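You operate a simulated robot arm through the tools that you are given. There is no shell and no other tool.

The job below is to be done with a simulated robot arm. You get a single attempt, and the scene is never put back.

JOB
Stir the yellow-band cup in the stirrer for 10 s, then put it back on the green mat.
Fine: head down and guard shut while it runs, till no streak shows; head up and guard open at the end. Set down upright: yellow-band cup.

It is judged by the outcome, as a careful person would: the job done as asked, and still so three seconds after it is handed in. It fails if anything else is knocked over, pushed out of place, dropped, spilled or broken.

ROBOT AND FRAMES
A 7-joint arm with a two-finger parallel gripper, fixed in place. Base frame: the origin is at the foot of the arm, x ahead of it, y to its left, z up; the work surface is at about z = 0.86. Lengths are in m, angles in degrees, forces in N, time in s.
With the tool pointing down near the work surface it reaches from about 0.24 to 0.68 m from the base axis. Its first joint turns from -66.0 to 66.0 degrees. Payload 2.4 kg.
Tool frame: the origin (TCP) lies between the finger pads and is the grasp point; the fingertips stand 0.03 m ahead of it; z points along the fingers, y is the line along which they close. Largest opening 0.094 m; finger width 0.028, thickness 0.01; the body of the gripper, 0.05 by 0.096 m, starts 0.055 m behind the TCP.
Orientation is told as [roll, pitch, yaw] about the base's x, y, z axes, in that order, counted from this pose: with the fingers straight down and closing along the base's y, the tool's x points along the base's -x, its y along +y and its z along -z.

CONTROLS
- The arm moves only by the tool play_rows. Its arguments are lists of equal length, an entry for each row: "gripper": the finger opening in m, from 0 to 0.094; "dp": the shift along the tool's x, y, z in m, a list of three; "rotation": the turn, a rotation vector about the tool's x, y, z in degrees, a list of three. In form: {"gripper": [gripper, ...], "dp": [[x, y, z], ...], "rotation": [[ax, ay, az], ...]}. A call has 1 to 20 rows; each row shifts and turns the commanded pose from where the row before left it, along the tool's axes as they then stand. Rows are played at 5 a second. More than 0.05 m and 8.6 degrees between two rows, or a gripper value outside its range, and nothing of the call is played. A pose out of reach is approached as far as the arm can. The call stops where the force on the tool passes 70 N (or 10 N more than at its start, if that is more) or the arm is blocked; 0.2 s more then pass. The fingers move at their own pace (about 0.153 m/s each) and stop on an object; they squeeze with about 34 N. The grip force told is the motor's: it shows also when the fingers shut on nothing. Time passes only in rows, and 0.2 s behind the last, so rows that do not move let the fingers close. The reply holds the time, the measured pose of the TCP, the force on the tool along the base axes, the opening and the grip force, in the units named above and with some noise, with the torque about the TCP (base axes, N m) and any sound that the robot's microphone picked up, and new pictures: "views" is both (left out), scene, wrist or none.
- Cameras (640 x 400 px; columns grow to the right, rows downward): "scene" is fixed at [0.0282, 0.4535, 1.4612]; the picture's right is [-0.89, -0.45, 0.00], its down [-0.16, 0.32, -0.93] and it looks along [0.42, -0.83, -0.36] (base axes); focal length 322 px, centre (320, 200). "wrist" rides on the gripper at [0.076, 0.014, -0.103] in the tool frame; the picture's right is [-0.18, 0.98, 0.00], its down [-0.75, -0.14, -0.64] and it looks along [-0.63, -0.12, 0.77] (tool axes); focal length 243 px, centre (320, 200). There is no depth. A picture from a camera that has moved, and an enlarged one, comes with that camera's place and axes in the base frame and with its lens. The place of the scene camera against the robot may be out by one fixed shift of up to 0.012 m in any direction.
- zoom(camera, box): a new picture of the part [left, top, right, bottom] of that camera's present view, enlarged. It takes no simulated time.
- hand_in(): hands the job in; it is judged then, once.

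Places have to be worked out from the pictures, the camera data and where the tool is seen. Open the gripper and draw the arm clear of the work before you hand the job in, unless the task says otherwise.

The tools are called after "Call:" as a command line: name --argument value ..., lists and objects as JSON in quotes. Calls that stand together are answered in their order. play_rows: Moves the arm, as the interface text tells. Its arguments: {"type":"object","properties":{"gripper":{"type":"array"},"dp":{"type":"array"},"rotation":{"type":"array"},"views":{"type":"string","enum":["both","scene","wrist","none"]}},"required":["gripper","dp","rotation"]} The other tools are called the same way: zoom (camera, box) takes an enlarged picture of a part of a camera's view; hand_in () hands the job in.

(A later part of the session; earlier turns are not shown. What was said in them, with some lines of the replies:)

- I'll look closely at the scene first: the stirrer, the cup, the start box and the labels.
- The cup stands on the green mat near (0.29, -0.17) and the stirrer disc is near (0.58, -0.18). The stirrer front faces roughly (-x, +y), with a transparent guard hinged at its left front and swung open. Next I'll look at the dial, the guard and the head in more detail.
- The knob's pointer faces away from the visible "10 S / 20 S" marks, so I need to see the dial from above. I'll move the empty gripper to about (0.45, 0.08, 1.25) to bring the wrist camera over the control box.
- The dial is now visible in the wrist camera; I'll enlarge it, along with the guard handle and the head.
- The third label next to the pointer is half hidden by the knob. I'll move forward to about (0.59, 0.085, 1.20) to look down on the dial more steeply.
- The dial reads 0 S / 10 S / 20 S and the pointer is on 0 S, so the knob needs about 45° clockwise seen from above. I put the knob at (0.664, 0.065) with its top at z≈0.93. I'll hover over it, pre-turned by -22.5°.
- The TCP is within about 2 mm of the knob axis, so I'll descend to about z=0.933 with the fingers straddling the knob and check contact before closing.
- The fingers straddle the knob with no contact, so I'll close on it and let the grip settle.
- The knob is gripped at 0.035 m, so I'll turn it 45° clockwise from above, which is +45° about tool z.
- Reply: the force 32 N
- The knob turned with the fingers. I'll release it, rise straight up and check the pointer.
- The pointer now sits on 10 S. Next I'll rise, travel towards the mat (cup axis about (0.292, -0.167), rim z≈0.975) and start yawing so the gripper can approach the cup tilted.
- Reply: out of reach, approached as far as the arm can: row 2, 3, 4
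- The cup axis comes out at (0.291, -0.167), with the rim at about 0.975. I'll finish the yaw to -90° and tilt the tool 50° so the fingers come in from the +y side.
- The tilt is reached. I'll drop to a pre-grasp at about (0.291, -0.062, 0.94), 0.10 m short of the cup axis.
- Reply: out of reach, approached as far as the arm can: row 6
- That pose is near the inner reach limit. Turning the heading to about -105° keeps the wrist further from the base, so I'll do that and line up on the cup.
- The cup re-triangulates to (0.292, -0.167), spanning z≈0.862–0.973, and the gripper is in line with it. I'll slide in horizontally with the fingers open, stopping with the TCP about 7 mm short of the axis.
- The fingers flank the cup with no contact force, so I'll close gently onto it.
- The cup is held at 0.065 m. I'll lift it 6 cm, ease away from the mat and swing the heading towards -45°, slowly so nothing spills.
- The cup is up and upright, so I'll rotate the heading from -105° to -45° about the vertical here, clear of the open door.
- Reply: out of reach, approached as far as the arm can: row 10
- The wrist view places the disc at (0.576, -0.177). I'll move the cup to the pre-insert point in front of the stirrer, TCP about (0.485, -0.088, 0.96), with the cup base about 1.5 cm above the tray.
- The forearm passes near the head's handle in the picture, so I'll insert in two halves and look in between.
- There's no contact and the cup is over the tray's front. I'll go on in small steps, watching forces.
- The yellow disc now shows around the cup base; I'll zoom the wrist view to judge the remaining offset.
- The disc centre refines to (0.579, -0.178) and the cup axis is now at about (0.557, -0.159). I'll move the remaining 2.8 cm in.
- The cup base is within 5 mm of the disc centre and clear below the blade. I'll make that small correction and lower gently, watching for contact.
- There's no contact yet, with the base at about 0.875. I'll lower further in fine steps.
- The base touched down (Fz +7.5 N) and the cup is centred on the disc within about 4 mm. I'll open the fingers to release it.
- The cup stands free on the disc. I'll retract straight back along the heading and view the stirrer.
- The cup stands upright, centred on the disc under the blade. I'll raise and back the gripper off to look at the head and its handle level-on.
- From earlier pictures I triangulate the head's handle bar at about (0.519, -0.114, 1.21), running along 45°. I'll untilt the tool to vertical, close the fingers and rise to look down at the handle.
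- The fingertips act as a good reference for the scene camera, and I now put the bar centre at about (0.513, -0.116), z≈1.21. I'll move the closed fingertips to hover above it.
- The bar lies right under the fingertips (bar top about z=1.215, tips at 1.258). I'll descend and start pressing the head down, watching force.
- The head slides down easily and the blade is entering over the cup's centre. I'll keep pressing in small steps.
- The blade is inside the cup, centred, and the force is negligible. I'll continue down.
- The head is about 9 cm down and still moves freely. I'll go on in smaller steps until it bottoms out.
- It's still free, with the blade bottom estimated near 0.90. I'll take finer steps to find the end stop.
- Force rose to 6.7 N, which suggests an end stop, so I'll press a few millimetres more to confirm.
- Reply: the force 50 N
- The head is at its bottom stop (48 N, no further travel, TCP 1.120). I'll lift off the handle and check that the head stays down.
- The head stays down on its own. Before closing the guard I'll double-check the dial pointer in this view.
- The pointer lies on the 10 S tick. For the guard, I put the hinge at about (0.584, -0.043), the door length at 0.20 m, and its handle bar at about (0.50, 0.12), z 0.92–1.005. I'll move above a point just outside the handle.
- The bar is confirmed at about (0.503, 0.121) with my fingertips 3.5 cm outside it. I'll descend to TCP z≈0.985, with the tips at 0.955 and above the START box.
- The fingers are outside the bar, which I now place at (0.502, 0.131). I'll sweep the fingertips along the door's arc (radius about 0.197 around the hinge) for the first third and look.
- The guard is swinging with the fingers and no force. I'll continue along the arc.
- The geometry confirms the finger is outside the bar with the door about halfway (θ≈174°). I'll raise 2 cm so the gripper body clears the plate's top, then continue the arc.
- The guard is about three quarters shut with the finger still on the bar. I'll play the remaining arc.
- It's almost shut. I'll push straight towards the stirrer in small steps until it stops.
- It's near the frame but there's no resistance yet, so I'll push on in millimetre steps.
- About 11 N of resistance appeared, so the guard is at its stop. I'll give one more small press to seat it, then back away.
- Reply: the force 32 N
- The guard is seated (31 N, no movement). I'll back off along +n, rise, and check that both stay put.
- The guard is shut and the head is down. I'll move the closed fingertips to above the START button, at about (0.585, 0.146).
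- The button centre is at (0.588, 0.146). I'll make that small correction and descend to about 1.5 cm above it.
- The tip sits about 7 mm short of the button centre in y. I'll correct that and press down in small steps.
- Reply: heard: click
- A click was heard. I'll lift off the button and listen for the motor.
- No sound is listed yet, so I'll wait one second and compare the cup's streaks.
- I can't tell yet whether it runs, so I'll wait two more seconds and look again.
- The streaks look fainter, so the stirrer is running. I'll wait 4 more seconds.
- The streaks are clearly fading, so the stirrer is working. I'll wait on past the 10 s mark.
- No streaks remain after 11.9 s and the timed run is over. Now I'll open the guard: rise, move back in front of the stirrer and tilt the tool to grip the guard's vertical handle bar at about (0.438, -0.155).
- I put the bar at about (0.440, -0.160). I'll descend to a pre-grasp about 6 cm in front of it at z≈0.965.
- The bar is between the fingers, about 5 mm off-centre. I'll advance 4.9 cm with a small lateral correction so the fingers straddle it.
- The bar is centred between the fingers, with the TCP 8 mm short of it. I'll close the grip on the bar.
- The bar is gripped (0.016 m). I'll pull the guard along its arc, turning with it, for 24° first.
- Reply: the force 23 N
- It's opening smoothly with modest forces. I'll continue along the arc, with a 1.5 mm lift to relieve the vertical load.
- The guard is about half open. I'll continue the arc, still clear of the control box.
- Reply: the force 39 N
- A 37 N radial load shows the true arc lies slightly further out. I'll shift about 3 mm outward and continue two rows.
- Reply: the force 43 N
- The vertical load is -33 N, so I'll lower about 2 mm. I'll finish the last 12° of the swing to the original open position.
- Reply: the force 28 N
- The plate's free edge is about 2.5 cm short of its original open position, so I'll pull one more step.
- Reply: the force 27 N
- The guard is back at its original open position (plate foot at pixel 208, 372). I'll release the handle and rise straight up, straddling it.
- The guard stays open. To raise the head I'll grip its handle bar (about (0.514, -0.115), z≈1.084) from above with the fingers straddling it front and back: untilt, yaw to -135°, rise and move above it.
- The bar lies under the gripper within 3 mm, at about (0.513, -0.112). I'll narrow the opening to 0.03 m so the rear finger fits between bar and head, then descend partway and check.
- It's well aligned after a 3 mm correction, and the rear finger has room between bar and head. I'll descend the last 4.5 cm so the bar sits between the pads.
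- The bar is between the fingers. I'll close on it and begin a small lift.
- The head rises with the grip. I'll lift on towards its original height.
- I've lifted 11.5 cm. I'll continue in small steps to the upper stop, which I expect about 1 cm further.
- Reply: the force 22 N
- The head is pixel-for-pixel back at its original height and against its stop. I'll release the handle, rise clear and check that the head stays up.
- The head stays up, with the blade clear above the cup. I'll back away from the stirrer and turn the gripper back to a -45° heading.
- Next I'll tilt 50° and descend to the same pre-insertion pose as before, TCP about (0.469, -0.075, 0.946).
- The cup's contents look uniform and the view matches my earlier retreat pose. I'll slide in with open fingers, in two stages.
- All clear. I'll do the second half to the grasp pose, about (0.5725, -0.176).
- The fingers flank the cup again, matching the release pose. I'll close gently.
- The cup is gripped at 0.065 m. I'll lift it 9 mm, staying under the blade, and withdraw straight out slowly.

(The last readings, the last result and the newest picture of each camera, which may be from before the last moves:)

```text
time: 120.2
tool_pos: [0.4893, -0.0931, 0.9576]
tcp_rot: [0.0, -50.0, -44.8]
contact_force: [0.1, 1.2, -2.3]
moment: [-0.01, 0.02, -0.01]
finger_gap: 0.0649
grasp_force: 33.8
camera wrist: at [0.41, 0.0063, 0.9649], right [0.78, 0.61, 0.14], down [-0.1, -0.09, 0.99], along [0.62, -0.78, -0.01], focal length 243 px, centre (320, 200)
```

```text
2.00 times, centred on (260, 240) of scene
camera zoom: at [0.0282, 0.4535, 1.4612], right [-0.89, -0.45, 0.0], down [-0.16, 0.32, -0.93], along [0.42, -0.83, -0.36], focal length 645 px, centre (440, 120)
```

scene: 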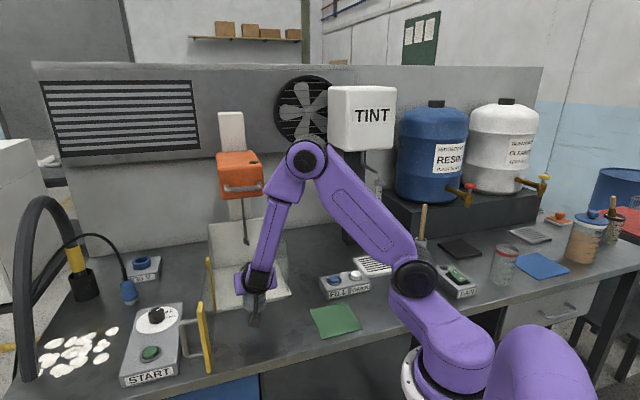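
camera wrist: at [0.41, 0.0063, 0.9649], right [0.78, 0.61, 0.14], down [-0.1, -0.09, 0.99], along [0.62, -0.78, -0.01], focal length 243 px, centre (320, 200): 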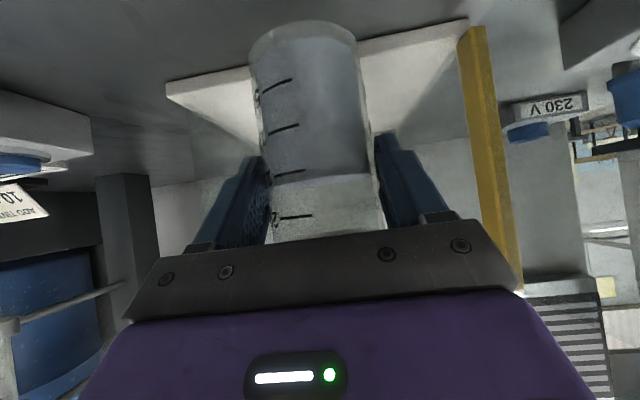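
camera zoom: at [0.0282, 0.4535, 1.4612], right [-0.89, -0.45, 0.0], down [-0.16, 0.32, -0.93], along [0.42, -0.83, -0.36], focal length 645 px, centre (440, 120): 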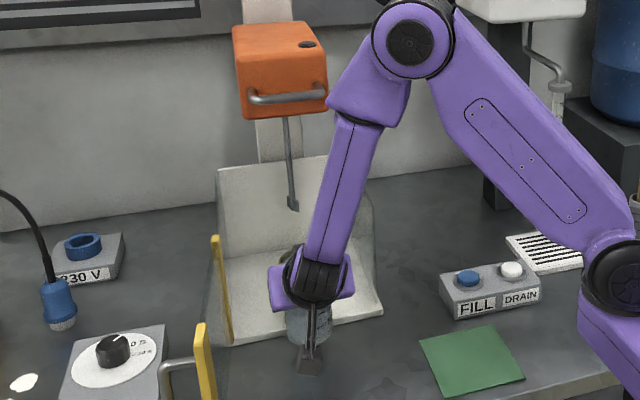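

The cup is out and upright. I'll rise a little, move towards the mat and swing the heading back to about -105°, keeping clear of the open guard.

Call:
play_rows --gripper '[0.05, 0.05, 0.05, 0.05, 0.05, 0.05, 0.05]' --dp '[[0.0019, -0.0101, -0.01265], [0.0019, -0.0101, -0.01265], [0.0019, -0.0101, -0.01265], [0.0019, -0.0101, -0.01265], [0.0019, -0.0101, -0.01265], [0.0019, -0.0101, -0.01265], [0, 0, 0]]' --rotation '[[0, 0, 0], [0, 0, 0], [0, 0, 0], [0, 0, 0], [0, 0, 0], [0, 0, 0], [0, 0, 0]]'

```text
time: 121.8
tool_pos: [0.3996, -0.0906, 0.9958]
tcp_rot: [0.0, -50.0, -44.7]
contact_force: [0.2, -0.2, -3.4]
moment: [0.0, 0.05, -0.02]
finger_gap: 0.0648
grasp_force: 34.5
camera wrist: at [0.3206, 0.009, 1.004], right [0.78, 0.61, 0.14], down [-0.1, -0.09, 0.99], along [0.62, -0.78, -0.01], focal length 243 px, centre (320, 200)
```

scene: 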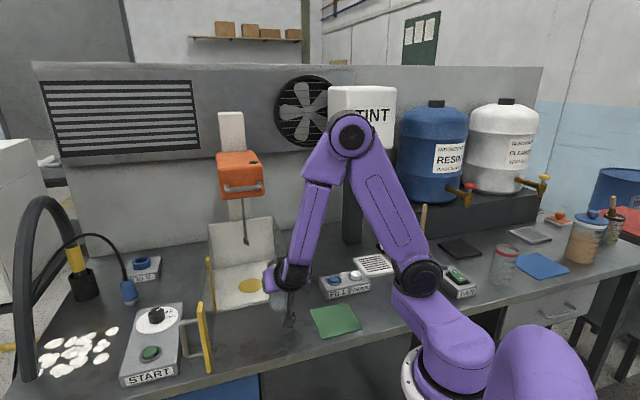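
wrist: 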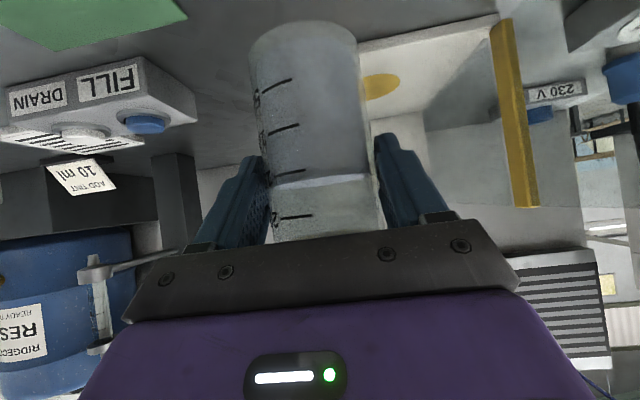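

The arm posture here matches the starting one, so the other cups are clear. Now I'll rotate the heading to -105°.

Call:
play_rows --gripper '[0.05, 0.05, 0.05, 0.05, 0.05, 0.05, 0.05, 0.05, 0.05, 0.05, 0.05]' --dp '[[0, 0, 0], [0, 0, 0], [0, 0, 0], [0, 0, 0], [0, 0, 0], [0, 0, 0], [0, 0, 0], [0, 0, 0], [0, 0, 0], [0, 0, 0], [0, 0, 0]]' --rotation '[[4.596, 0, 3.856], [4.596, 0, 3.856], [4.596, 0, 3.856], [4.596, 0, 3.856], [4.596, 0, 3.856], [4.596, 0, 3.856], [4.596, 0, 3.856], [4.596, 0, 3.856], [4.596, 0, 3.856], [4.596, 0, 3.856], [0, 0, 0]]'

Call:
zoom --camera "scene" --box '[220, 200, 460, 360]'

```text
time: 124.2
tool_pos: [0.3988, -0.0901, 0.9969]
tcp_rot: [0.0, -50.0, -104.9]
contact_force: [-0.5, -0.5, -2.7]
moment: [0.04, 0.0, 0.0]
finger_gap: 0.065
grasp_force: 33.7
camera wrist: at [0.4471, 0.0287, 1.0049], right [0.92, -0.37, 0.14], down [-0.13, 0.04, 0.99], along [-0.37, -0.93, -0.01], focal length 243 px, centre (320, 200)
```

scene: 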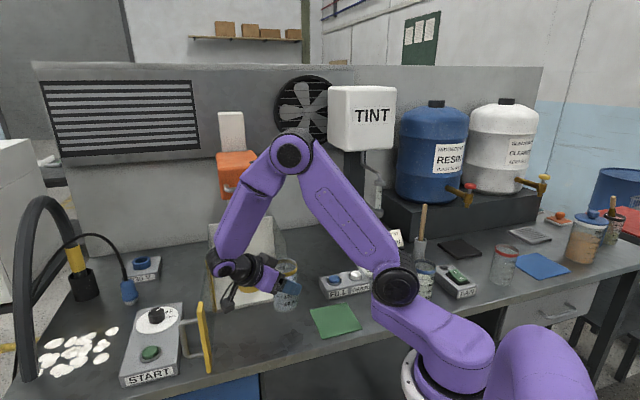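
wrist: 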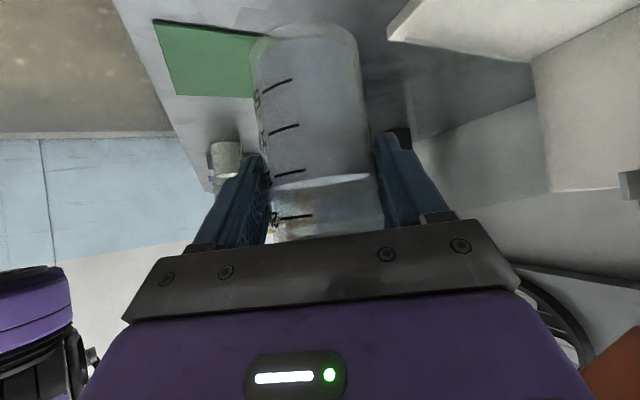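

```text
2.50 times, centred on (340, 280) of scene
camera zoom: at [0.0282, 0.4535, 1.4612], right [-0.89, -0.45, 0.0], down [-0.16, 0.32, -0.93], along [0.42, -0.83, -0.36], focal length 806 px, centre (270, 0)
```

zoom: 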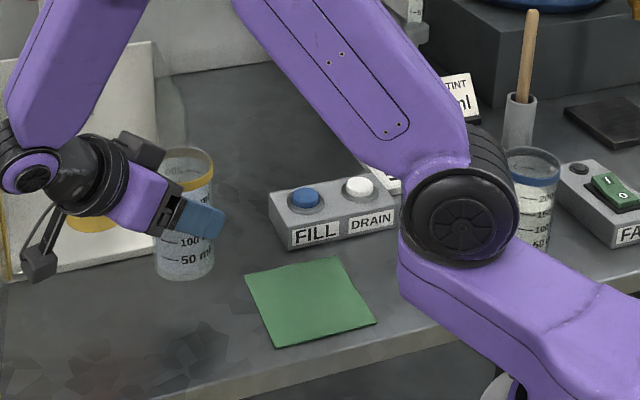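

The mat centre comes out at about (0.292, -0.167), the cup's original spot. I'll carry the cup over it at the current height.

Call:
play_rows --gripper '[0.05, 0.05, 0.05, 0.05, 0.05, 0.05, 0.05, 0.05]' --dp '[[-0.00876, -0.0117, 0.01044], [-0.00876, -0.0117, 0.01044], [-0.00876, -0.0117, 0.01044], [-0.00876, -0.0117, 0.01044], [-0.00876, -0.0117, 0.01044], [-0.00876, -0.0117, 0.01044], [-0.00876, -0.0117, 0.01044], [0, 0, 0]]' --rotation '[[0, 0, 0], [0, 0, 0], [0, 0, 0], [0, 0, 0], [0, 0, 0], [0, 0, 0], [0, 0, 0], [0, 0, 0]]'

Call:
zoom --camera "scene" --box '[250, 220, 430, 350]'

Call:
zoom --camera "wrist" --box '[160, 0, 480, 200]'

```text
time: 126.0
tool_pos: [0.2955, -0.1609, 0.9976]
tcp_rot: [0.1, -50.1, -104.7]
contact_force: [-0.7, -0.2, -2.5]
moment: [0.06, -0.01, -0.01]
finger_gap: 0.0649
grasp_force: 34.0
camera wrist: at [0.3429, -0.042, 1.005], right [0.92, -0.37, 0.14], down [-0.13, 0.04, 0.99], along [-0.37, -0.93, -0.01], focal length 243 px, centre (320, 200)
```

scene: 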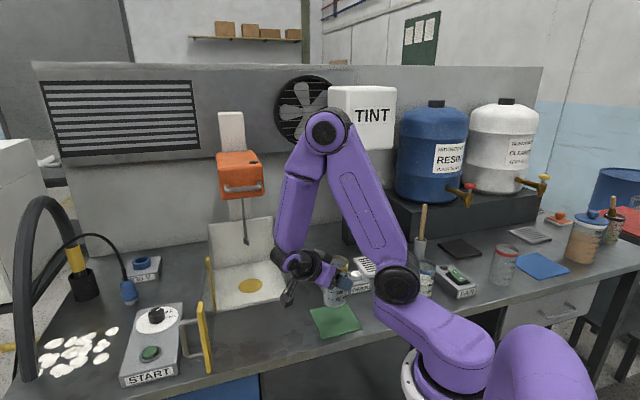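
wrist: 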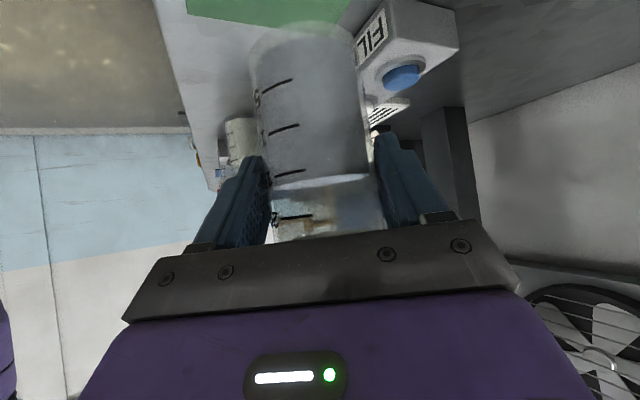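

```text
3.08 times, centred on (340, 285) of scene
camera zoom: at [0.0282, 0.4534, 1.4612], right [-0.89, -0.45, 0.0], down [-0.16, 0.32, -0.93], along [0.42, -0.83, -0.36], focal length 992 px, centre (258, -62)
```

zoom: 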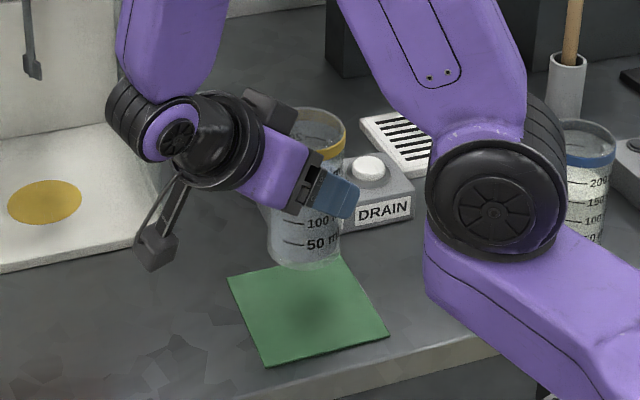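

```text
2.00 times, centred on (320, 100) of wrist
camera zoom: at [0.3429, -0.042, 1.005], right [0.92, -0.37, 0.14], down [-0.13, 0.04, 0.99], along [-0.37, -0.93, -0.01], focal length 485 px, centre (320, 400)
```

zoom: 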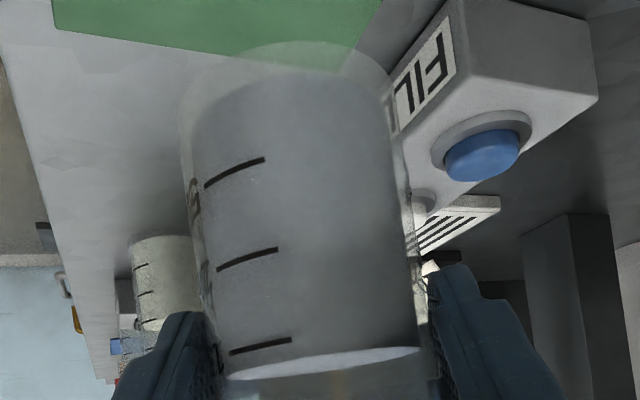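

The cup is above the mat with its shadow centred. I'll lower it 5 cm, then approach contact in fine steps.

Call:
play_rows --gripper '[0.05, 0.05, 0.05, 0.05, 0.05, 0.05]' --dp '[[0.00958, 0, 0.00804], [0.00958, 0, 0.00804], [0.00958, 0, 0.00804], [0.00958, 0, 0.00804], [0.0046, 0, 0.0039], [0, 0, 0]]' --rotation '[[0, 0, 0], [0, 0, 0], [0, 0, 0], [0, 0, 0], [0, 0, 0], [0, 0, 0]]'

Call:
zoom --camera "scene" --box '[270, 240, 410, 350]'

```text
time: 127.4
tool_pos: [0.2942, -0.1605, 0.9403]
tcp_rot: [0.1, -49.9, -104.8]
contact_force: [0.2, 0.7, -2.9]
moment: [0.01, 0.03, 0.0]
finger_gap: 0.0651
grasp_force: 34.1
camera wrist: at [0.3425, -0.0417, 0.9482], right [0.92, -0.37, 0.14], down [-0.13, 0.04, 0.99], along [-0.37, -0.93, -0.01], focal length 243 px, centre (320, 200)
```

scene: 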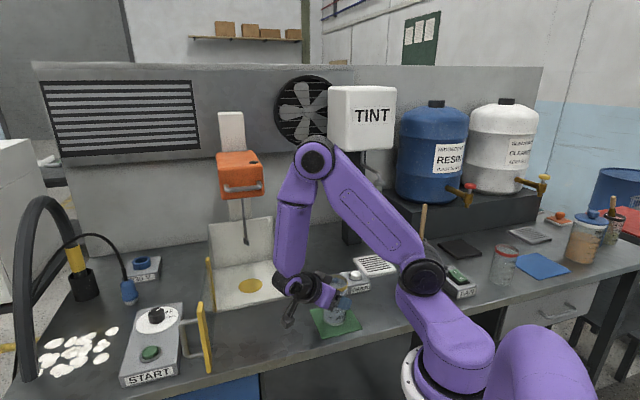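
wrist: 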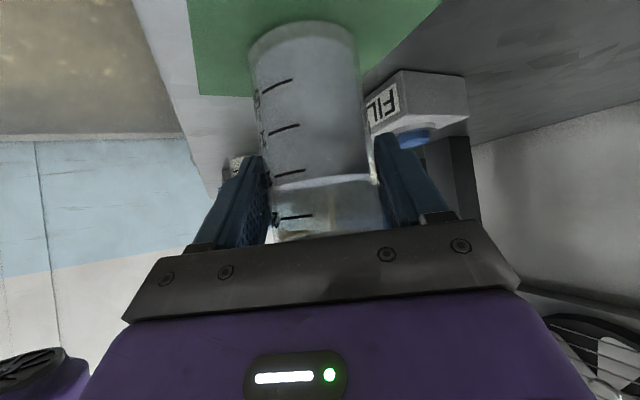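

```text
3.64 times, centred on (340, 295) of scene
camera zoom: at [0.0282, 0.4534, 1.4612], right [-0.89, -0.45, 0.0], down [-0.16, 0.32, -0.93], along [0.42, -0.83, -0.36], focal length 1172 px, centre (247, -146)
```

zoom: 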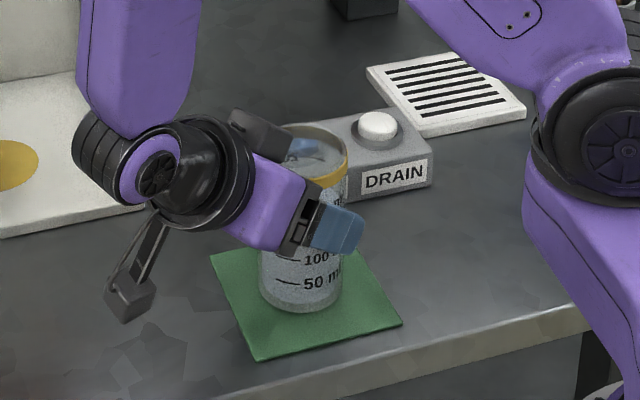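

It's a few millimetres above the mat. I'll lower in 1.5 mm steps until touchdown.

Call:
play_rows --gripper '[0.05, 0.05, 0.05, 0.05]' --dp '[[0.00115, 0, 0.00096], [0.00115, 0, 0.00096], [0.0008, 0, 0.0006], [0, 0, 0]]' --rotation '[[0, 0, 0], [0, 0, 0], [0, 0, 0], [0, 0, 0]]' --views "none"

```text
time: 128.4
tool_pos: [0.2952, -0.1611, 0.937]
tcp_rot: [0.0, -50.0, -104.9]
contact_force: [0.0, 0.4, -2.0]
moment: [0.01, -0.02, 0.01]
finger_gap: 0.0652
grasp_force: 34.2
```

There's no contact yet, so I'll continue in 1 mm steps.

Call:
play_rows --gripper '[0.05, 0.05, 0.05]' --dp '[[0.00077, 0, 0.00064], [0.00077, 0, 0.00064], [0, 0, 0]]' --rotation '[[0, 0, 0], [0, 0, 0], [0, 0, 0]]' --views "none"

```text
time: 129.2
tool_pos: [0.2958, -0.1598, 0.9364]
tcp_rot: [0.1, -50.2, -104.9]
contact_force: [0.2, 0.8, 10.7]
moment: [-0.03, -0.37, 0.04]
finger_gap: 0.065
grasp_force: 34.2
```

Contact: Fz rose to +10.7 N, so the cup is on the mat. I'll release slowly.

Call:
play_rows --gripper '[0.068, 0.072, 0.078, 0.085, 0.094, 0.094, 0.094]' --dp '[[-0.0007, 0, -0.0006], [0, 0, 0], [0, 0, 0], [0, 0, 0], [0, 0, 0], [0, 0, 0], [0, 0, 0]]' --rotation '[[0, 0, 0], [0, 0, 0], [0, 0, 0], [0, 0, 0], [0, 0, 0], [0, 0, 0], [0, 0, 0]]'

Call:
zoom --camera "scene" --box '[270, 240, 410, 350]'

```text
time: 130.8
tool_pos: [0.2953, -0.1613, 0.9368]
tcp_rot: [0.0, -50.1, -104.8]
contact_force: [-0.1, 0.3, 0.1]
moment: [-0.01, 0.05, -0.02]
finger_gap: 0.094
grasp_force: 0.1
camera wrist: at [0.3437, -0.0421, 0.9446], right [0.92, -0.37, 0.14], down [-0.13, 0.04, 0.99], along [-0.37, -0.93, -0.01], focal length 243 px, centre (320, 200)
```

scene: 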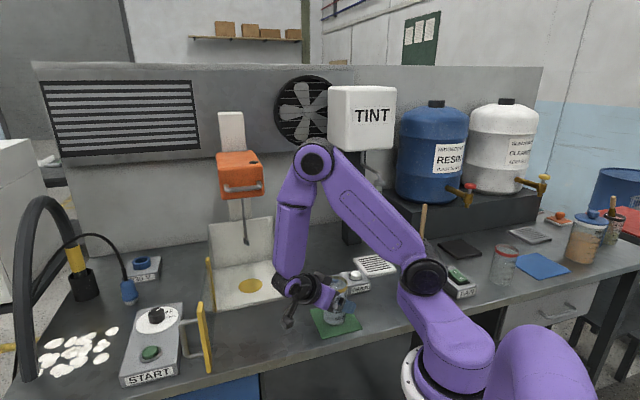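
wrist: 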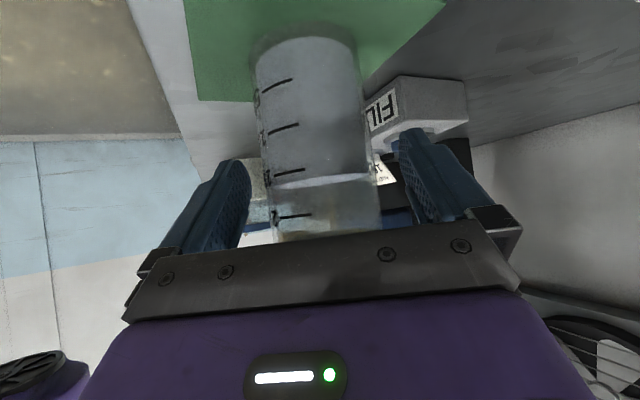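

```text
3.64 times, centred on (340, 295) of scene
camera zoom: at [0.0282, 0.4535, 1.4612], right [-0.89, -0.45, 0.0], down [-0.16, 0.32, -0.93], along [0.42, -0.83, -0.36], focal length 1172 px, centre (247, -146)
```

zoom: 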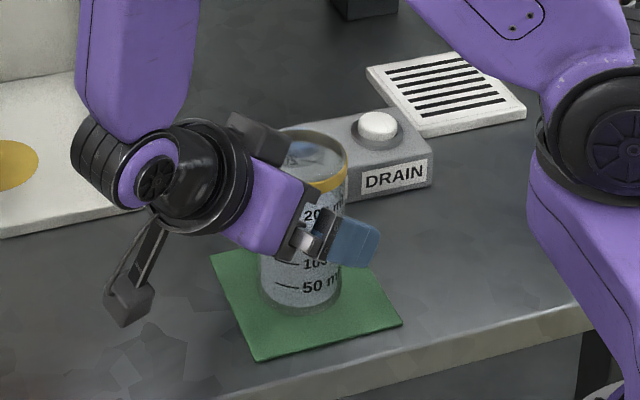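

The cup is free and upright on the mat. I'll retract straight back 10 cm, then rise clear.

Call:
play_rows --gripper '[0.094, 0.094, 0.094, 0.094, 0.094, 0.094, 0.094, 0.094, 0.094, 0.094, 0.094]' --dp '[[0.0064, 0, -0.0077], [0.0129, 0, -0.0153], [0.0129, 0, -0.0153], [0.0129, 0, -0.0153], [0.0129, 0, -0.0153], [0.0129, 0, -0.0153], [-0.023, 0.005, -0.0193], [-0.023, 0.005, -0.0193], [-0.023, 0.005, -0.0193], [-0.023, 0.005, -0.0193], [0, 0, 0]]' --rotation '[[0, 0, 0], [0, 0, 0], [0, 0, 0], [0, 0, 0], [0, 0, 0], [0, 0, 0], [0, 0, 0], [0, 0, 0], [0, 0, 0], [0, 0, 0], [0, 0, 0]]'

Call:
zoom --camera "scene" --box '[280, 240, 400, 350]'

Call:
zoom --camera "scene" --box '[100, 120, 300, 390]'

```text
time: 133.2
tool_pos: [0.3442, -0.06, 1.0569]
tcp_rot: [-0.1, -50.1, -104.9]
contact_force: [0.0, -0.2, -0.4]
moment: [-0.01, 0.0, -0.03]
finger_gap: 0.0938
grasp_force: 0.0
camera wrist: at [0.3917, 0.0587, 1.0635], right [0.92, -0.37, 0.14], down [-0.13, 0.04, 0.99], along [-0.37, -0.93, -0.01], focal length 243 px, centre (320, 200)
```

scene: 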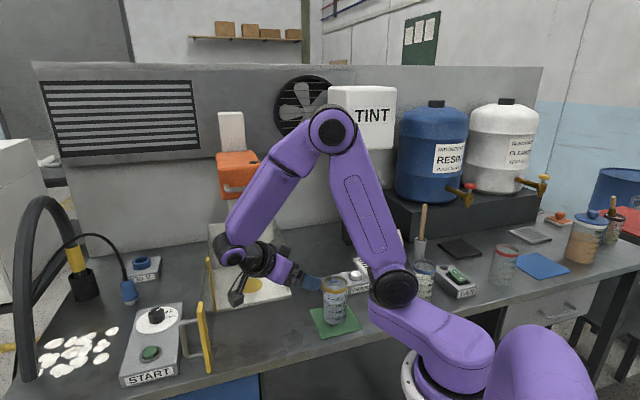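
wrist: 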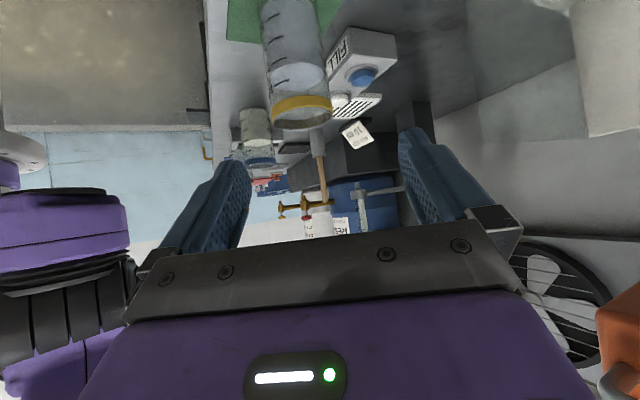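

```text
3.64 times, centred on (340, 295) of scene
camera zoom: at [0.0282, 0.4535, 1.4612], right [-0.89, -0.45, 0.0], down [-0.16, 0.32, -0.93], along [0.42, -0.83, -0.36], focal length 1172 px, centre (247, -146)
```

zoom: 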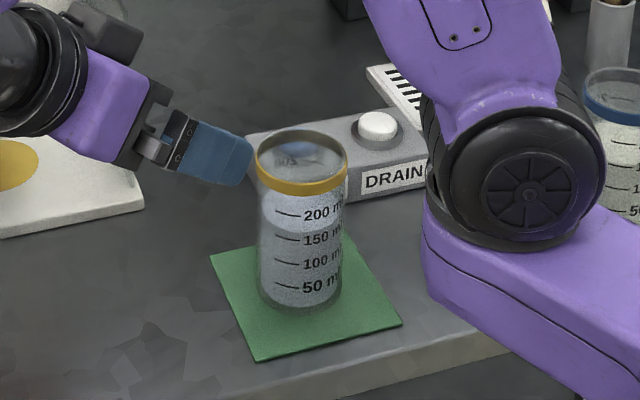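

```text
1.48 times, centred on (200, 255) of scene
camera zoom: at [0.0282, 0.4535, 1.4612], right [-0.89, -0.45, 0.0], down [-0.16, 0.32, -0.93], along [0.42, -0.83, -0.36], focal length 478 px, centre (498, 118)
```

zoom: 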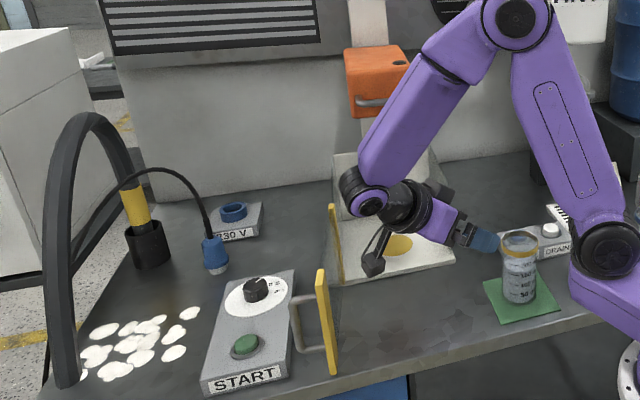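

The cup stands upright on the mat, uniform and streak-free; the guard is open and the head is up. I'll raise the arm further away and untilt before a final check.

Call:
play_rows --gripper '[0.094, 0.094, 0.094, 0.094, 0.094, 0.094, 0.094, 0.094, 0.094, 0.094, 0.094, 0.094]' --dp '[[-0.0144, 0, -0.0218], [-0.0144, 0, -0.0218], [-0.0144, 0, -0.0218], [-0.0144, 0, -0.0218], [0, 0, 0], [0, 0, 0], [0, 0, 0], [0, 0, 0], [0, 0, 0], [0, 0, 0], [0, 0, 0], [0, 0, 0]]' --rotation '[[0, 0, 0], [0, 0, 0], [0, 0, 0], [0, 0, 0], [0, 7.15, 0], [0, 7.15, 0], [0, 7.15, 0], [0, 7.15, 0], [0, 7.15, 0], [0, 7.15, 0], [0, 7.1, 0], [0, 0, 0]]'

Call:
zoom --camera "scene" --box '[180, 120, 440, 360]'

Call:
zoom --camera "scene" --box '[305, 260, 375, 340]'

```text
time: 135.8
tool_pos: [0.3498, -0.0326, 1.1559]
tcp_rot: [0.0, 0.1, -104.9]
contact_force: [0.1, 0.0, -0.4]
moment: [0.02, 0.0, -0.01]
finger_gap: 0.0939
grasp_force: 0.0
camera wrist: at [0.3849, 0.0367, 1.2591], right [0.9, -0.43, 0.0], down [-0.33, -0.69, 0.64], along [-0.28, -0.58, -0.77], focal length 243 px, centre (320, 200)
```

scene: 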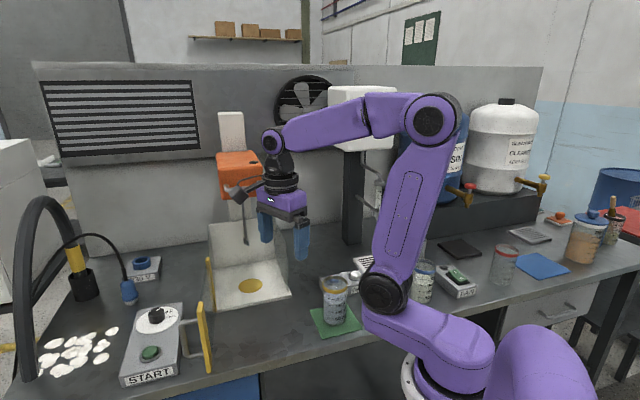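
wrist: 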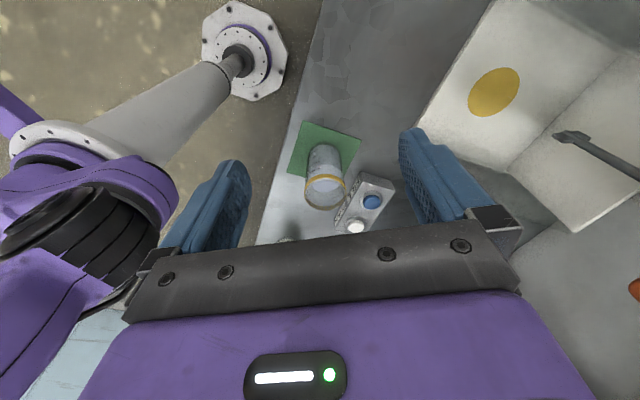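

```text
1.67 times, centred on (310, 240) of scene
camera zoom: at [0.0282, 0.4535, 1.4612], right [-0.89, -0.45, 0.0], down [-0.16, 0.32, -0.93], along [0.42, -0.83, -0.36], focal length 537 px, centre (337, 133)
```

zoom: 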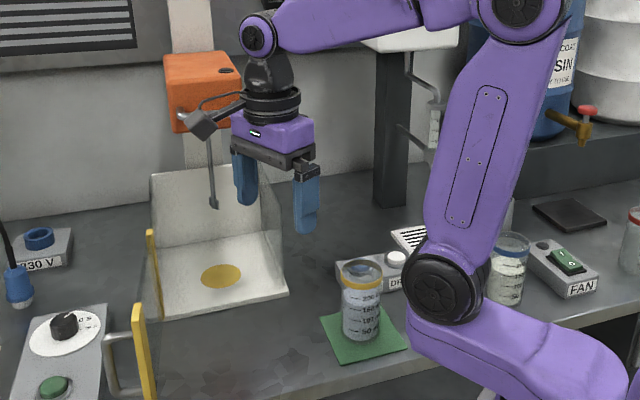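

```text
5.00 times, centred on (340, 300) of scene
camera zoom: at [0.0282, 0.4535, 1.4612], right [-0.89, -0.45, 0.0], down [-0.16, 0.32, -0.93], along [0.42, -0.83, -0.36], focal length 1612 px, centre (220, -300)
```

zoom: 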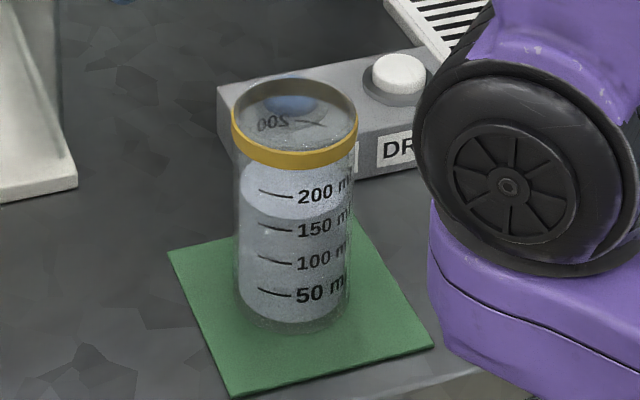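

Everything checks out: the stirred cup is upright on the green mat with no streaks, the guard is open, the head is up, and nothing else has moved. The gripper is open and clear, so I'm handing in.

Call:
hand_in

```text
The job is handed in.
```

The yellow-band cup was stirred for 10 s and is back upright in the middle of the green mat. I handed the job in with the gripper open and the arm drawn clear.

- **Stirring:** The dial was on 0 S, so I turned it to 10 S. I pressed the head down to its stop and shut the guard before pressing START. The streaks faded during the run. None were left when I looked about 12 s after pressing START, and the guard was still shut then.
- **Afterwards:** I swung the guard back to its original open position and lifted the head back to its original height. Both stayed put when I let go.
- **Other items:** In the final pictures nothing else had been knocked over, moved or spilled. The dial is still on 10 S, since the job didn't ask for it to be reset.
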